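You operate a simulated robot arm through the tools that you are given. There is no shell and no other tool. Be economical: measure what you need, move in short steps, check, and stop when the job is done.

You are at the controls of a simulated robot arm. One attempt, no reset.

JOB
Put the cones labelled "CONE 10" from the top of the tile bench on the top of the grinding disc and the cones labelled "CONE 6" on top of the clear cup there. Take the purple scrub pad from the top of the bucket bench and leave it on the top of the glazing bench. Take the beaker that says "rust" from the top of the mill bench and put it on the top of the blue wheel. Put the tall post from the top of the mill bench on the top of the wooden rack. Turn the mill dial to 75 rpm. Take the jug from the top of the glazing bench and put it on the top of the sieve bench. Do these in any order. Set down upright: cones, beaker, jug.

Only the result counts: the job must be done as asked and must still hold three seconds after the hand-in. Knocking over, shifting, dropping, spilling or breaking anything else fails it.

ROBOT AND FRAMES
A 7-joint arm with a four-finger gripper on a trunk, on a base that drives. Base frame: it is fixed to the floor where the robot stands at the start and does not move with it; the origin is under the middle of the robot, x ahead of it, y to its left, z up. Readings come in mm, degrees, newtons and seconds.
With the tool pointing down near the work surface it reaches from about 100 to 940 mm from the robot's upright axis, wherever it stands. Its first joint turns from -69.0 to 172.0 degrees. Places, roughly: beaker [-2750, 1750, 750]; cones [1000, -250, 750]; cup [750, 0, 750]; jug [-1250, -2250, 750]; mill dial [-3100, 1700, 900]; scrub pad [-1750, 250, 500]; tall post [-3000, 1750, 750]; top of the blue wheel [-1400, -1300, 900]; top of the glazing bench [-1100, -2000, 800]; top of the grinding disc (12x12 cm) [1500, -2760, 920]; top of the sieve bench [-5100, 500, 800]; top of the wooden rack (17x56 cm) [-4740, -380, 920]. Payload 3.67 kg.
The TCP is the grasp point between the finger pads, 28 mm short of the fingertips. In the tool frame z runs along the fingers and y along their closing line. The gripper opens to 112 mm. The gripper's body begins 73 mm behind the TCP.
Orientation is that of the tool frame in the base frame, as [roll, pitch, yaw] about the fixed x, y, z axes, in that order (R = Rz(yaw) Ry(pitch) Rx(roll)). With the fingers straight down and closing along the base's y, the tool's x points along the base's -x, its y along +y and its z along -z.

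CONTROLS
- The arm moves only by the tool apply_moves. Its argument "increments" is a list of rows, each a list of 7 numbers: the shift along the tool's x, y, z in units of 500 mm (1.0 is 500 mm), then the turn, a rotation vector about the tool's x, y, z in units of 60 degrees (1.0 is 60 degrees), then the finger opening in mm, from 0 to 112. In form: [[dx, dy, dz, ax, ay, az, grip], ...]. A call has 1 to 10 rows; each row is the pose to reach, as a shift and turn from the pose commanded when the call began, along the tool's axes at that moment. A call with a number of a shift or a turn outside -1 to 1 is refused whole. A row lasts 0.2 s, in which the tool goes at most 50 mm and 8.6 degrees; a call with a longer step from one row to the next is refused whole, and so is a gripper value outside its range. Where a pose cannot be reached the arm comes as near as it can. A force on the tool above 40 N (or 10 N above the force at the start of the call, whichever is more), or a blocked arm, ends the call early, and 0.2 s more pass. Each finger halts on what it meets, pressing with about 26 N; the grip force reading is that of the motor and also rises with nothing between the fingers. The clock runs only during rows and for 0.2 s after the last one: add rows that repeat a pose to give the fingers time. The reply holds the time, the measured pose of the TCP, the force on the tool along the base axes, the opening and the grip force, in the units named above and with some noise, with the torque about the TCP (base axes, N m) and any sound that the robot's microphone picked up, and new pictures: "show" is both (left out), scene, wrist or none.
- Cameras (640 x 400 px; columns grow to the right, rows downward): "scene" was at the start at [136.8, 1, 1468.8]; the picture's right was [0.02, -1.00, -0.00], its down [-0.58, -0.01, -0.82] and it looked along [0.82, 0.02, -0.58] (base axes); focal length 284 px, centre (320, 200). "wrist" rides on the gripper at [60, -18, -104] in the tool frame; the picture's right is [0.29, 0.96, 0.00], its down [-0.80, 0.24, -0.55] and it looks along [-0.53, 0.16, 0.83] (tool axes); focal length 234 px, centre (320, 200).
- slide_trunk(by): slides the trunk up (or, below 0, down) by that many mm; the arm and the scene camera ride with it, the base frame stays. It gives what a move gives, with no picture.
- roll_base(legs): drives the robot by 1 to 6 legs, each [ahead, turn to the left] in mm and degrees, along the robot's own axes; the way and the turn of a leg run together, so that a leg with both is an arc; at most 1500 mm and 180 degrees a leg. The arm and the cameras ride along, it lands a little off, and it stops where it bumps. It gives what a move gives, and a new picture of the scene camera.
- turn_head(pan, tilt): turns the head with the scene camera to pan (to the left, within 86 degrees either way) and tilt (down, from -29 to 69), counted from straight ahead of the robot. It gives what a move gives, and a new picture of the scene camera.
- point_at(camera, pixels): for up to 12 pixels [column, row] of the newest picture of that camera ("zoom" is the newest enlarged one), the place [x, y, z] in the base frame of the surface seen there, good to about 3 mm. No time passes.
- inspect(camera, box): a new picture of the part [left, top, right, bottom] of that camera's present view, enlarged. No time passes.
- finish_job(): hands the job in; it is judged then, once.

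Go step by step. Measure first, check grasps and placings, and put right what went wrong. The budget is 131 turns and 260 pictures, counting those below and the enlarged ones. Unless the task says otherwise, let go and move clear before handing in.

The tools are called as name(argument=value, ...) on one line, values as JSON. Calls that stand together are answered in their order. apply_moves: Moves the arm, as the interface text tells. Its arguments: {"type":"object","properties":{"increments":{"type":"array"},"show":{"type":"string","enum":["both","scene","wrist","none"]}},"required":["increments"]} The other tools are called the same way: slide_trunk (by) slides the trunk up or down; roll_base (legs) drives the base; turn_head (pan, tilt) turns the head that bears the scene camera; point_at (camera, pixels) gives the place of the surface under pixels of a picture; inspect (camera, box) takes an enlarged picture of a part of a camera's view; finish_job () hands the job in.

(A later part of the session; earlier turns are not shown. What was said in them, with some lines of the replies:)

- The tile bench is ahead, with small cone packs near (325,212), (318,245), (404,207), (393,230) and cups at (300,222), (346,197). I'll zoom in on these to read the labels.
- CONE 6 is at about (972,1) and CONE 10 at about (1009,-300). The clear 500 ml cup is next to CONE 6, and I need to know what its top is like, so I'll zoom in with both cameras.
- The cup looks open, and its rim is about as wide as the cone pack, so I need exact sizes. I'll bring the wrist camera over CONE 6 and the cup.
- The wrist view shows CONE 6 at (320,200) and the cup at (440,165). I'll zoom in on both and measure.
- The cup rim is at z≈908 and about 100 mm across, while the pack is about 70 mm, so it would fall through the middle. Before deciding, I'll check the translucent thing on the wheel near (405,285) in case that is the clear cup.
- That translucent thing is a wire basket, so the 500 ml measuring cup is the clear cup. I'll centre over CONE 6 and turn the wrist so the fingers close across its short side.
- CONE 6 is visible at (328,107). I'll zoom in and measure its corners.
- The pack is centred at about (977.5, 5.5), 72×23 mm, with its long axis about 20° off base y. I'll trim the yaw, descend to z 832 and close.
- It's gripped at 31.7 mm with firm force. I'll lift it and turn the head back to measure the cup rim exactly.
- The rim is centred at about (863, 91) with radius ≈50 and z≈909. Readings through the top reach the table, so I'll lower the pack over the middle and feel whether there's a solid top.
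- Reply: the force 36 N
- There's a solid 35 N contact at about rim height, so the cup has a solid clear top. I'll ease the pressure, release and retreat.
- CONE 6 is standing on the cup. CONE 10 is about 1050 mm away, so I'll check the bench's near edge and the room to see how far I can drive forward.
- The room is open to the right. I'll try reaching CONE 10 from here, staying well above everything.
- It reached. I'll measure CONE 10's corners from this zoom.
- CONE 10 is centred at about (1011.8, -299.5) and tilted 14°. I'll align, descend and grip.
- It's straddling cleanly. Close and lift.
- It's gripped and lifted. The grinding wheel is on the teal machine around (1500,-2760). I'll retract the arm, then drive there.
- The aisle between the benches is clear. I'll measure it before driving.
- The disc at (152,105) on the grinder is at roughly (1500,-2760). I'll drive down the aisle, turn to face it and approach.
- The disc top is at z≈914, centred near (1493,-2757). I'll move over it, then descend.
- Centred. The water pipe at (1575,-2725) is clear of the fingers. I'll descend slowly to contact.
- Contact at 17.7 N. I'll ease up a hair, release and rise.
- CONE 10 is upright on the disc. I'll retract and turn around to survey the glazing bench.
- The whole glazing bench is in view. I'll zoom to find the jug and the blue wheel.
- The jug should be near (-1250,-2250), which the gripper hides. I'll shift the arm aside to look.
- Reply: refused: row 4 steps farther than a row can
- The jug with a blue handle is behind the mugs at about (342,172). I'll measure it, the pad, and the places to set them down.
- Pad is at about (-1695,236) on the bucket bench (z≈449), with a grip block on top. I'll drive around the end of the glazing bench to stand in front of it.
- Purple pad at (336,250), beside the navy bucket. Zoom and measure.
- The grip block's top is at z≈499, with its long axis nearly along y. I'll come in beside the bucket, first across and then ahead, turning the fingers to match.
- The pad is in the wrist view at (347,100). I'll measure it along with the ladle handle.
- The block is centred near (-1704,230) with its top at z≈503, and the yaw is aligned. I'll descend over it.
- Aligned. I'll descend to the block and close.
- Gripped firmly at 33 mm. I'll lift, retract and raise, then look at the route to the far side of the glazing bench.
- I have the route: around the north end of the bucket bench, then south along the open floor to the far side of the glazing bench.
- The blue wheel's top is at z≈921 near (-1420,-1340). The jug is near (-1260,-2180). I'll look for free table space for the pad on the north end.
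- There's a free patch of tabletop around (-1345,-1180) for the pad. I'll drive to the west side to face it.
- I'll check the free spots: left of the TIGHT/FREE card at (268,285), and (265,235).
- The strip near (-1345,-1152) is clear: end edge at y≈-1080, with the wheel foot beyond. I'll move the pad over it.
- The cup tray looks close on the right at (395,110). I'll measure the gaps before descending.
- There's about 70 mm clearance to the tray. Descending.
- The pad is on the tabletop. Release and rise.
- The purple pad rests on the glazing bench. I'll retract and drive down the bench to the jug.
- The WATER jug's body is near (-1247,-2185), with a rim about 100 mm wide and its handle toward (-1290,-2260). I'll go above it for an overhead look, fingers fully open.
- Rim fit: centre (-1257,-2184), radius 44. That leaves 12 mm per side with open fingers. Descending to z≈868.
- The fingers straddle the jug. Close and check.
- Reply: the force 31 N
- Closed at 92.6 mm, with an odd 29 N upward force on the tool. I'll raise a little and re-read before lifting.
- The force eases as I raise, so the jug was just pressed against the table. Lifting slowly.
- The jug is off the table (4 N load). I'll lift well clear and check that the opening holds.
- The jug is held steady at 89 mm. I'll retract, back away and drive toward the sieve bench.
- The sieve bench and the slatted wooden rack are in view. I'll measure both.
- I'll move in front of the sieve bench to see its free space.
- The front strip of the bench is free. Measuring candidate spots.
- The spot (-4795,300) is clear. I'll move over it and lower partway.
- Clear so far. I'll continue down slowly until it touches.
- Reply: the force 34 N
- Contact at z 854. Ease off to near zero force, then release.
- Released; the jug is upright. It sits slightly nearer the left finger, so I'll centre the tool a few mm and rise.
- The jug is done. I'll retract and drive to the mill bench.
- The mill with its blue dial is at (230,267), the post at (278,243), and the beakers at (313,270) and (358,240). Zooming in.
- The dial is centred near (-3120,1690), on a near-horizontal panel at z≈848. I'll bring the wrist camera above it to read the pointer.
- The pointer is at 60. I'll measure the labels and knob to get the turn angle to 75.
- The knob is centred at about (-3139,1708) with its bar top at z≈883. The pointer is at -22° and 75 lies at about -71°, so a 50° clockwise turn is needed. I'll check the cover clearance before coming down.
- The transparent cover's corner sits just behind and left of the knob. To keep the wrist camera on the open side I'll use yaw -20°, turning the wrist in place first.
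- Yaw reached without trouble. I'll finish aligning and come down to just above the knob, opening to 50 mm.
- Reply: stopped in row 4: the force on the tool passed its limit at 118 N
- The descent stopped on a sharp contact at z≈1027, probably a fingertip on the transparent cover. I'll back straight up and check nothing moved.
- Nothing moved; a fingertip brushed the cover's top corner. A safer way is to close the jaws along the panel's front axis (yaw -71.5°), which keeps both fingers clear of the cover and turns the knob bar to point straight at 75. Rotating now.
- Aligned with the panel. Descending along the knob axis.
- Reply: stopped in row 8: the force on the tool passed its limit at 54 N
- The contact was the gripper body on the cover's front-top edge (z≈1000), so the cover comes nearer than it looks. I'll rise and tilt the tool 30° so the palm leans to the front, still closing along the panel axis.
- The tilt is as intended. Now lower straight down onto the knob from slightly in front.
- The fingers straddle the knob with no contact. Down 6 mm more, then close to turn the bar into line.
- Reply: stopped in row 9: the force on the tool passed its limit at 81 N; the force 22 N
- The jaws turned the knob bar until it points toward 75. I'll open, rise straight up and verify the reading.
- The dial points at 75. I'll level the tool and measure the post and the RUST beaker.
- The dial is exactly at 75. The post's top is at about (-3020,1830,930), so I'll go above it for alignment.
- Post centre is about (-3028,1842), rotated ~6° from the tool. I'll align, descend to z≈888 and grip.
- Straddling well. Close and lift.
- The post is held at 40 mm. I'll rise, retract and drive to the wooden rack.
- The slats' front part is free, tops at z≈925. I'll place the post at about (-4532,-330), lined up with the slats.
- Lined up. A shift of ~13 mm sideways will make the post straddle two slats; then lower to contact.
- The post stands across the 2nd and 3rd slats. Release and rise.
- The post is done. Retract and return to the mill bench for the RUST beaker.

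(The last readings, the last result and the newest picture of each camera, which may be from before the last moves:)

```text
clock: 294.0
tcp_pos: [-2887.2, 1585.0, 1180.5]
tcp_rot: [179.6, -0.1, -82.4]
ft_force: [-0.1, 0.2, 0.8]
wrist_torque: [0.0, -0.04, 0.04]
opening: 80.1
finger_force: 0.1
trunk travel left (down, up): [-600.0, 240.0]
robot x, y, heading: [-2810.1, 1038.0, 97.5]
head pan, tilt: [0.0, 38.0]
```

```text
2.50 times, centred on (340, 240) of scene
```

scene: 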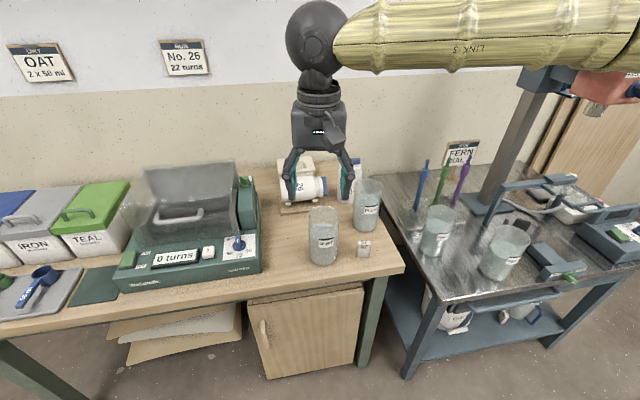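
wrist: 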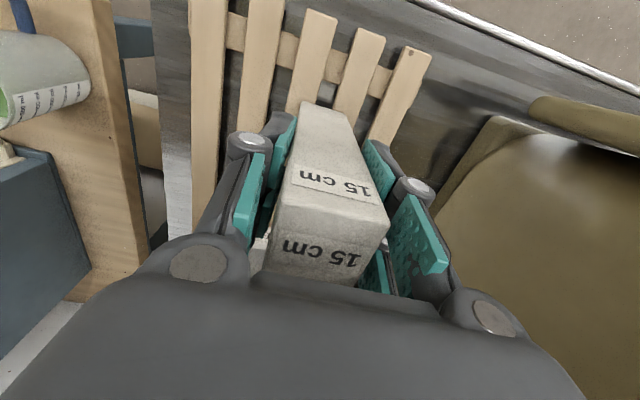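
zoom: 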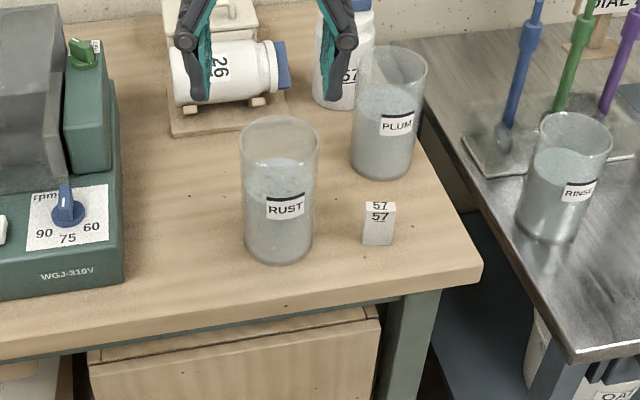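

RUST beaker is at (323,237) and clear of its neighbours. Going above it.

apply_moves(increments=[[-0.072, -0.008, 0.02, 0, 0, 0, 112], [-0.143, -0.017, 0.04, 0, 0, 0, 112], [-0.215, -0.025, 0.06, 0, 0, 0, 112], [-0.286, -0.034, 0.08, 0, 0, 0, 112], [-0.358, -0.042, 0.12, 0, 0, 0, 112]], show="wrist")

inspect(camera="wrist", box=[220, 60, 420, 220])

```text
clock: 295.2
tcp_pos: [-2889.4, 1766.9, 1117.5]
tcp_rot: [179.7, -0.2, -82.3]
ft_force: [-1.1, 0.3, 0.1]
wrist_torque: [-0.02, 0.03, 0.02]
opening: 111.6
finger_force: 0.1
trunk travel left (down, up): [-600.0, 240.0]
robot x, y, heading: [-2811.3, 1038.6, 97.6]
head pan, tilt: [0.0, 38.0]
```

wrist: 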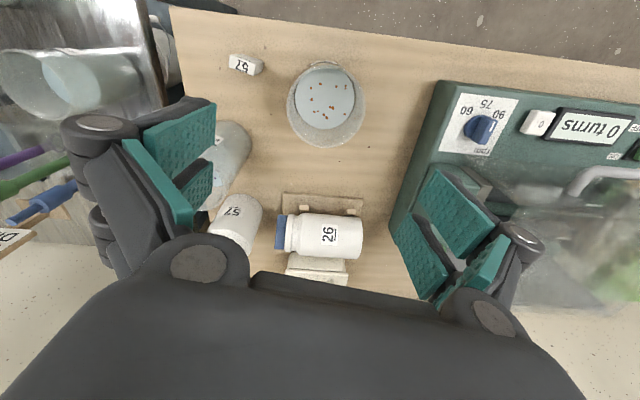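

```text
2.50 times, centred on (320, 140) of wrist
```

zoom: 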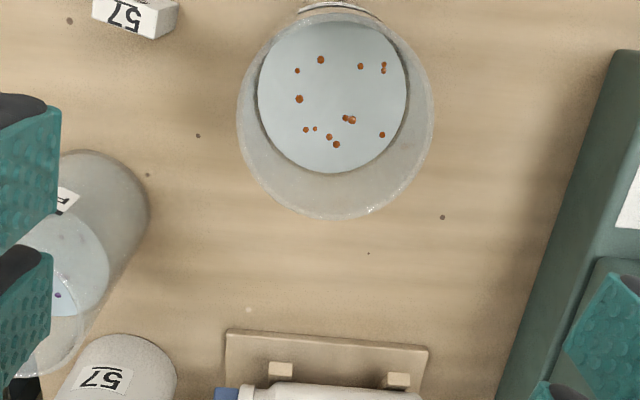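

point_at(camera="zoom", pixels=[[240, 115], [430, 115], [335, 217], [265, 185], [405, 185], [335, 30], [130, 10], [160, 30], [105, 165], [40, 370], [255, 60], [418, 60]])

point_at(camera="scene", pixels=[[309, 210], [338, 212], [323, 262], [311, 250], [363, 243], [370, 185], [363, 228]])

```text
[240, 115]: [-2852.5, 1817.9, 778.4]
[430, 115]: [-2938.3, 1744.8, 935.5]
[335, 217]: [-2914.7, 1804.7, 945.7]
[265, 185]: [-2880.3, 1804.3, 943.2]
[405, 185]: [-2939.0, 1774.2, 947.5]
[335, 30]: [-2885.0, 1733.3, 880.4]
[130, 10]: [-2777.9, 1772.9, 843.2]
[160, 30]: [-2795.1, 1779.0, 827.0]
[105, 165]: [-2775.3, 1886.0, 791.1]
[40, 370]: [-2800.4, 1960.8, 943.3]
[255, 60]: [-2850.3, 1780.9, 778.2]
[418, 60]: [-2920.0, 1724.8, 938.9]
```

```text
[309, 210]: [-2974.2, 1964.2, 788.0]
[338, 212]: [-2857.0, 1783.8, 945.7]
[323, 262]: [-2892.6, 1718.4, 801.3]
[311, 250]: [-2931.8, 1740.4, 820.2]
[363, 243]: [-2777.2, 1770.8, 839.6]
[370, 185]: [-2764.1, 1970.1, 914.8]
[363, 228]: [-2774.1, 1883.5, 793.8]
```

The rim fits a circle centred at (-2897,1763), radius 45, top z≈946. The 57 block is 34 mm clear of the finger. Descending to z 884.

apply_moves(increments=[[0.006, 0.016, 0.09, 0, 0, 0, 112], [0.006, 0.016, 0.18, 0, 0, 0, 112], [0.006, 0.016, 0.26, 0, 0, 0, 112], [0.006, 0.016, 0.33, 0, 0, 0, 112], [0.006, 0.016, 0.39, 0, 0, 0, 112], [0.006, 0.016, 0.44, 0, 0, 0, 112], [0.006, 0.016, 0.467, 0, 0, 0, 112], [0.006, 0.016, 0.467, 0, 0, 0, 112]])

```text
clock: 297.0
tcp_pos: [-2896.5, 1761.7, 889.1]
tcp_rot: [179.6, 0.2, -82.5]
ft_force: [7.1, 3.4, 28.5]
wrist_torque: [-0.06, 0.26, -0.34]
opening: 112.7
finger_force: 24.2
trunk travel left (down, up): [-600.0, 240.0]
robot x, y, heading: [-2809.1, 1037.4, 97.4]
head pan, tilt: [0.0, 38.0]
```

scene: 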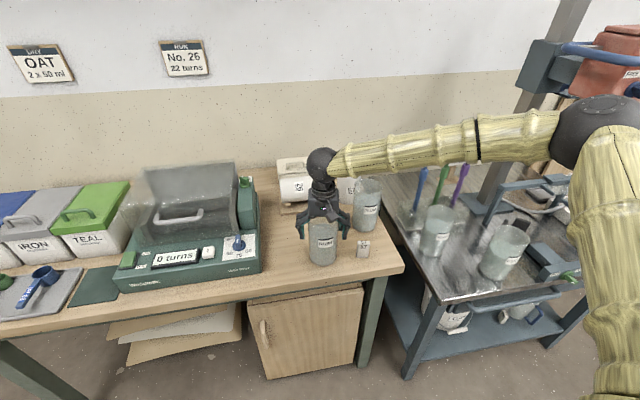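
wrist: 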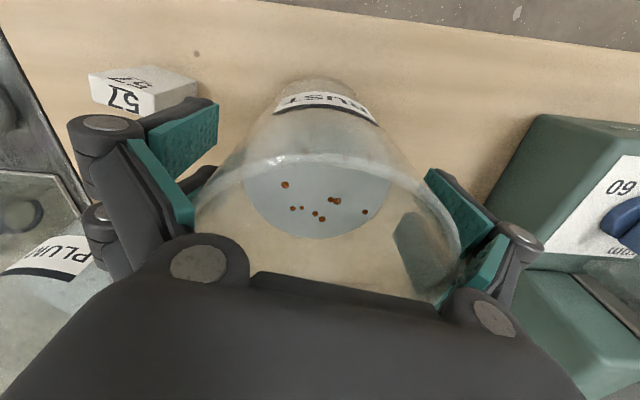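

The rim is pressing into the finger linkage (28 N). I'll raise 26 mm so the pads hold the upper wall, then close gently.

apply_moves(increments=[[0, 0, -0.03, 0, 0, 0, 112], [0, 0, -0.062, 0, 0, 0, 112], [0, 0, -0.062, 0, 0, 0, 112], [0, 0, -0.062, 0, 0, 0, 100], [0, 0, -0.062, 0, 0, 0, 85], [0, 0, -0.062, 0, 0, 0, 70], [0, 0, -0.062, 0, 0, 0, 60], [0, 0, -0.062, 0, 0, 0, 60]])

```text
clock: 298.8
tcp_pos: [-2897.0, 1761.2, 917.6]
tcp_rot: [179.7, -0.1, -82.5]
ft_force: [4.6, 3.7, 4.4]
wrist_torque: [0.02, -0.33, 0.02]
opening: 87.6
finger_force: 26.3
trunk travel left (down, up): [-600.0, 240.0]
robot x, y, heading: [-2815.4, 1038.1, 97.5]
head pan, tilt: [0.0, 38.0]
```

scene: 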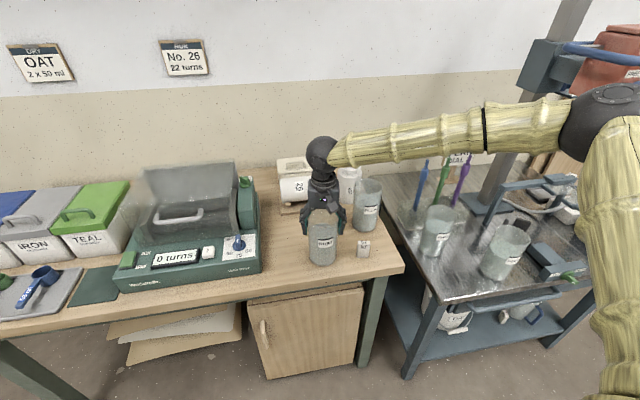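
wrist: 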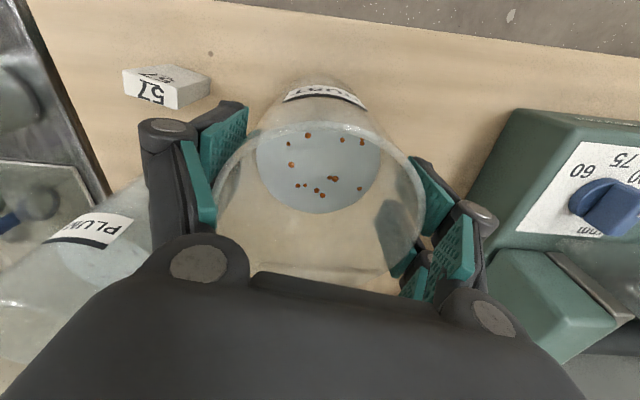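

Gripped at 87.6 mm with low load. I'll lift slowly and check.

apply_moves(increments=[[0, 0, -0.01, 0, 0, 0, 60], [0, 0, -0.03, 0, 0, 0, 60], [0, 0, -0.06, 0, 0, 0, 60], [0, 0, -0.11, 0, 0, 0, 60], [0, 0, -0.17, 0, 0, 0, 60], [0, 0, -0.24, 0, 0, 0, 60], [0, 0, -0.32, 0, 0, 0, 60], [0, 0, -0.4, 0, 0, 0, 60], [0, 0, -0.48, 0, 0, 0, 60]])

inspect(camera="scene", box=[250, 60, 400, 200])

```text
clock: 300.8
tcp_pos: [-2895.5, 1760.5, 1157.2]
tcp_rot: [179.7, -0.1, -82.3]
ft_force: [1.5, -0.5, -7.9]
wrist_torque: [-0.02, 0.0, -0.04]
opening: 87.8
finger_force: 25.5
trunk travel left (down, up): [-600.0, 240.0]
robot x, y, heading: [-2812.2, 1039.9, 97.5]
head pan, tilt: [0.0, 38.0]
```

scene: 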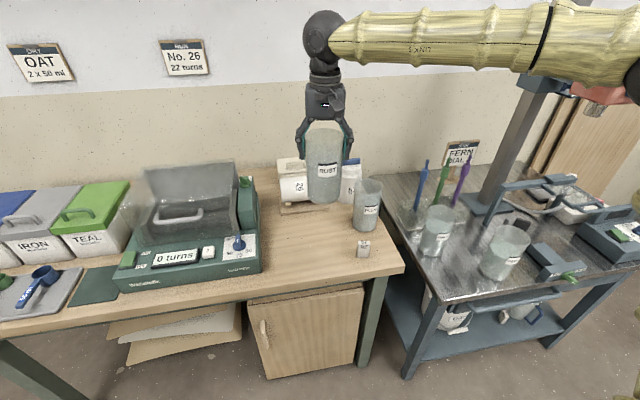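
wrist: 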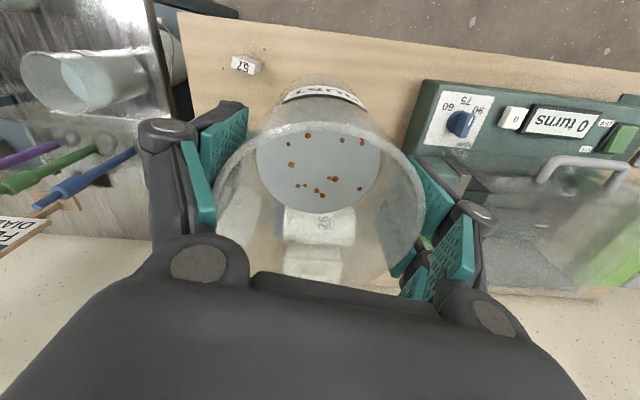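

```text
2.86 times, centred on (325, 130) of scene
```

zoom: 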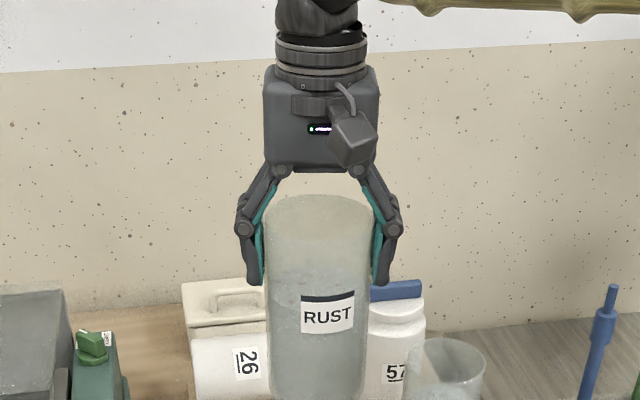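

The beaker is held level, 8 N. I'll retract and drive to the blue wheel by the earlier route.

apply_moves(increments=[[0.085, 0.008, -0.017, 0, 0, 0, 60], [0.17, 0.015, -0.033, 0, 0, 0, 60], [0.255, 0.023, -0.05, 0, 0, 0, 60], [0.339, 0.03, -0.066, 0, 0, 0, 60]], show="none")

roll_base(legs=[[-150, 0], [0, -173.4], [1190, 0], [1190, 0], [0, 80]])

inspect(camera="scene", box=[220, 130, 440, 310])

```text
clock: 301.8
tcp_pos: [-2888.7, 1590.4, 1191.4]
tcp_rot: [179.8, 0.0, -82.4]
ft_force: [0.4, -0.2, -8.0]
wrist_torque: [-0.02, 0.02, 0.05]
opening: 87.6
finger_force: 26.0
trunk travel left (down, up): [-600.0, 240.0]
robot x, y, heading: [-2809.7, 1039.7, 97.2]
head pan, tilt: [0.0, 38.0]
```

```text
clock: 325.0
tcp_pos: [-1624.3, -1353.2, 1190.8]
tcp_rot: [179.7, -0.2, -174.2]
ft_force: [0.4, 0.3, -7.9]
wrist_torque: [-0.05, 0.07, -0.01]
opening: 86.7
finger_force: 25.1
trunk travel left (down, up): [-600.0, 240.0]
robot x, y, heading: [-2180.0, -1406.2, 5.5]
head pan, tilt: [0.0, 38.0]
```

scene: 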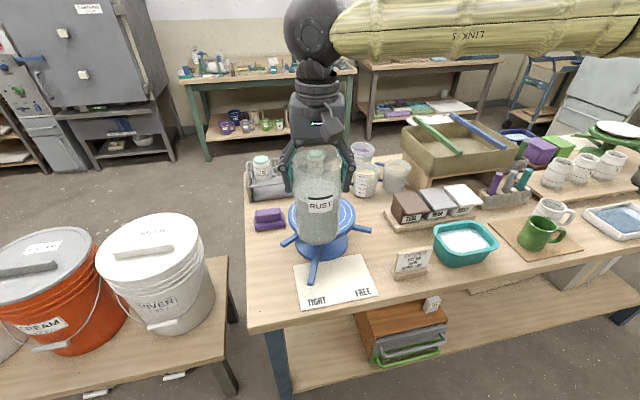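

```text
2.22 times, centred on (330, 220) of scene
```

zoom: 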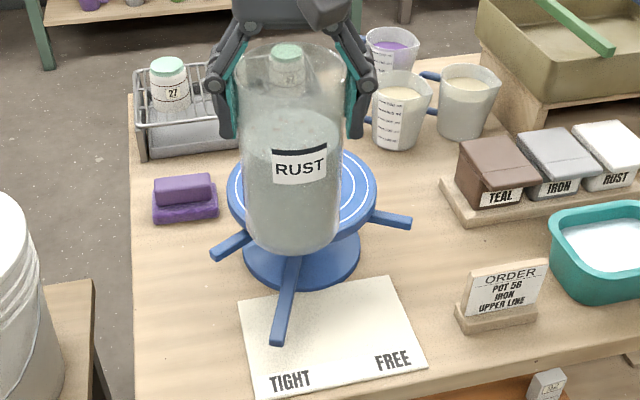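

point_at(camera="zoom", pixels=[[231, 190], [374, 185], [232, 205], [372, 200], [365, 215], [350, 228], [355, 165], [235, 175], [380, 190], [345, 160]])

```text
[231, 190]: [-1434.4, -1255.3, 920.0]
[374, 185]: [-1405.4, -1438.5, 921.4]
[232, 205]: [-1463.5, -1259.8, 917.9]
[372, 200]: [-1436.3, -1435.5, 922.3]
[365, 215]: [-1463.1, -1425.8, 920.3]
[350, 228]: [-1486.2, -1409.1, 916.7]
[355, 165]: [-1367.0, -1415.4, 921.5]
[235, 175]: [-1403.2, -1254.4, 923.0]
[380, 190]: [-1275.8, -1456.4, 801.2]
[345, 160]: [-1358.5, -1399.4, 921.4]
```

The wheel is centred at about (-1419,-1346), radius 93, z 921. Moving the beaker over its centre and lowering most of the way.

apply_moves(increments=[[-0.082, -0.005, 0, 0, 0, 0, 60], [-0.164, -0.011, 0, 0, 0, 0, 60], [-0.245, -0.016, 0, 0, 0, 0, 60], [-0.327, -0.022, 0, 0, 0, 0, 60], [-0.409, -0.027, 0, 0, 0, 0, 60], [-0.409, -0.027, 0.08, 0, 0, 0, 60], [-0.409, -0.027, 0.16, 0, 0, 0, 60], [-0.409, -0.027, 0.215, 0, 0, 0, 60], [-0.409, -0.027, 0.235, 0, 0, 0, 60]])

inspect(camera="scene", box=[220, 130, 440, 310])

```text
clock: 327.0
tcp_pos: [-1419.3, -1345.3, 1072.1]
tcp_rot: [179.7, 0.0, -174.3]
ft_force: [0.6, 1.1, -8.5]
wrist_torque: [-0.01, 0.05, 0.0]
opening: 86.2
finger_force: 26.3
trunk travel left (down, up): [-600.0, 240.0]
robot x, y, heading: [-2176.7, -1409.9, 5.5]
head pan, tilt: [0.0, 38.0]
```

scene: 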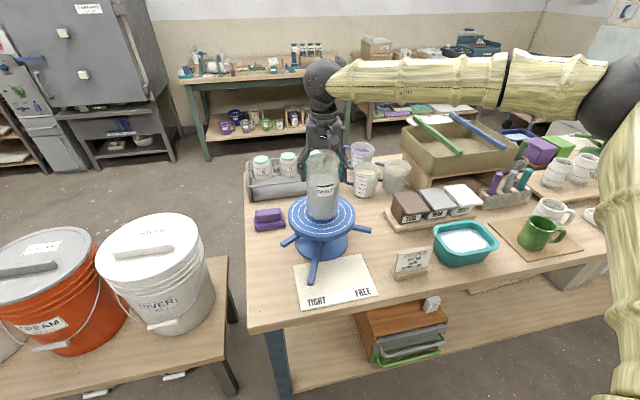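
wrist: 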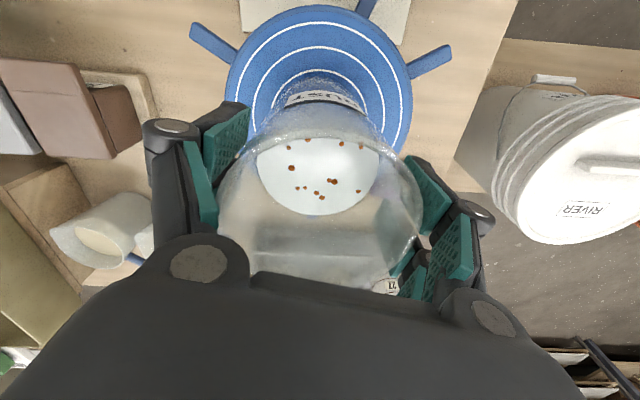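

```text
2.22 times, centred on (330, 220) of scene
```

zoom: 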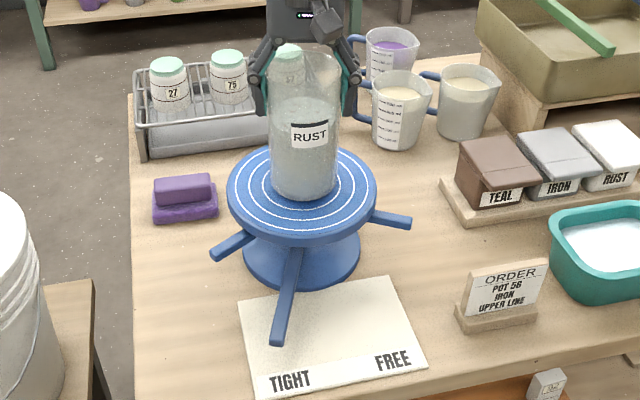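

Centred over the rings. Lowering slowly to contact.

apply_moves(increments=[[0, 0, 0.01, 0, 0, 0, 60], [0, 0, 0.018, 0, 0, 0, 60], [0, 0, 0.022, 0, 0, 0, 60], [0, 0, 0.026, 0, 0, 0, 60], [0, 0, 0.026, 0, 0, 0, 60]], show="none")

```text
clock: 328.2
tcp_pos: [-1419.3, -1346.4, 1062.4]
tcp_rot: [179.6, 0.1, -174.3]
ft_force: [4.7, -2.2, 9.5]
wrist_torque: [0.3, -0.26, -0.11]
opening: 86.5
finger_force: 26.4
trunk travel left (down, up): [-600.0, 240.0]
robot x, y, heading: [-2181.7, -1409.6, 5.6]
head pan, tilt: [0.0, 38.0]
```

Contact made. Release gently.

apply_moves(increments=[[0, 0, -0.002, 0, 0, 0, 70], [0, 0, -0.002, 0, 0, 0, 90], [0, 0, -0.002, 0, 0, 0, 100], [0, 0, -0.002, 0, 0, 0, 112], [0, 0, -0.002, 0, 0, 0, 112]])

inspect(camera="scene", box=[220, 130, 440, 310])

```text
clock: 329.4
tcp_pos: [-1420.5, -1346.1, 1061.9]
tcp_rot: [179.7, -0.1, -174.3]
ft_force: [0.5, 0.7, 1.1]
wrist_torque: [0.0, 0.04, 0.01]
opening: 112.2
finger_force: 0.0
trunk travel left (down, up): [-600.0, 240.0]
robot x, y, heading: [-2175.3, -1410.9, 5.4]
head pan, tilt: [0.0, 38.0]
```

scene: 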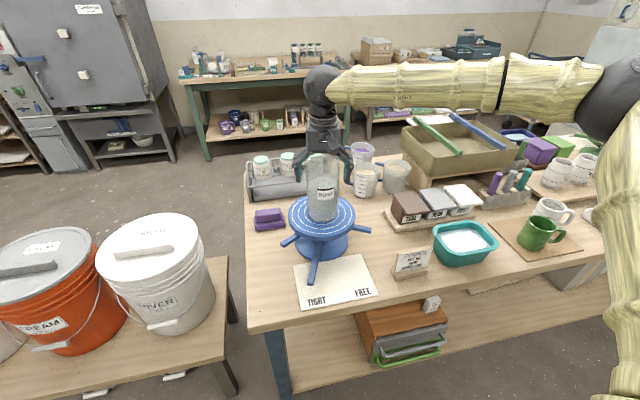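
wrist: 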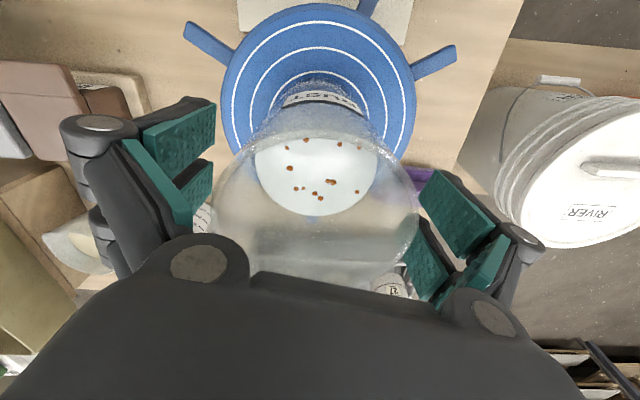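

```text
2.22 times, centred on (330, 220) of scene
```

zoom: 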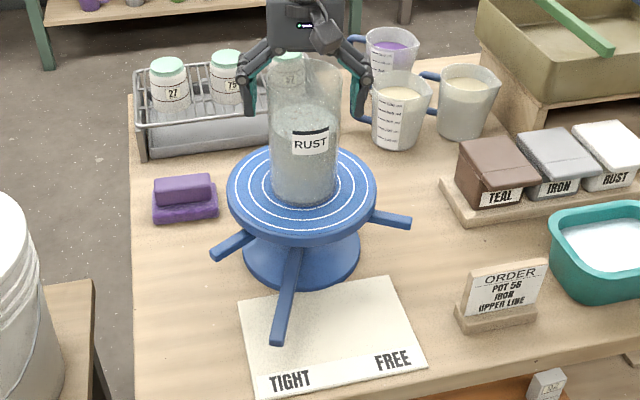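

The beaker stands free on the wheel with space on both sides. Rising straight up and retracting.

apply_moves(increments=[[0, 0, -0.02, 0, 0, 0, 112], [0, 0, -0.06, 0, 0, 0, 112], [0, 0, -0.12, 0, 0, 0, 112], [0, 0, -0.2, 0, 0, 0, 112], [0, 0, -0.28, 0, 0, 0, 112], [0.09, 0, -0.28, 0, 0, 0, 112], [0.18, 0, -0.28, 0, 0, 0, 112], [0.27, 0, -0.28, 0, 0, 0, 112], [0.36, 0, -0.28, 0, 0, 0, 112]], show="scene")

inspect(camera="scene", box=[220, 130, 440, 310])

```text
clock: 331.4
tcp_pos: [-1600.5, -1364.0, 1202.1]
tcp_rot: [179.8, 0.0, -174.5]
ft_force: [-0.4, -0.1, 0.3]
wrist_torque: [0.0, 0.01, 0.0]
opening: 112.1
finger_force: 0.1
trunk travel left (down, up): [-600.0, 240.0]
robot x, y, heading: [-2181.4, -1411.3, 5.1]
head pan, tilt: [0.0, 38.0]
```

scene: 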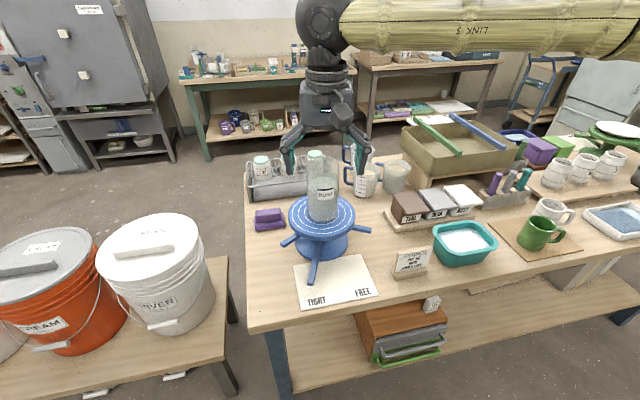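

```text
2.22 times, centred on (330, 220) of scene
```

zoom: 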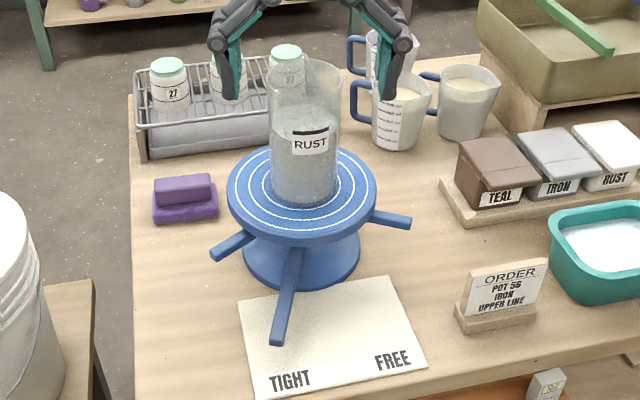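

All six tasks look done in the pictures: beaker and pad are in place here, and the jug, post, dial and both cone packs were checked after release. Handing in.

finish_job()

```text
The job is handed in.
```

I finished and handed in the whole job; I checked each item in the pictures after letting go, but the result of the judging isn't known to me.

- **Cones:** CONE 10 stands upright on the grinding disc. CONE 6 stands upright on the clear cup, which turned out to have a solid clear top.
- **Purple scrub pad:** it lies on the glazing bench near the blue wheel.
- **"Rust" beaker:** it stands upright at the centre of the blue wheel.
- **Tall post:** it stands across two slats at the front of the wooden rack.
- **Mill dial:** its pointer is on 75 rpm.
- **Jug:** the water jug stands upright on the sieve bench.

While turning the dial, the gripper touched the mill's transparent cover twice (118 N and 54 N). The pictures afterwards showed nothing had moved.
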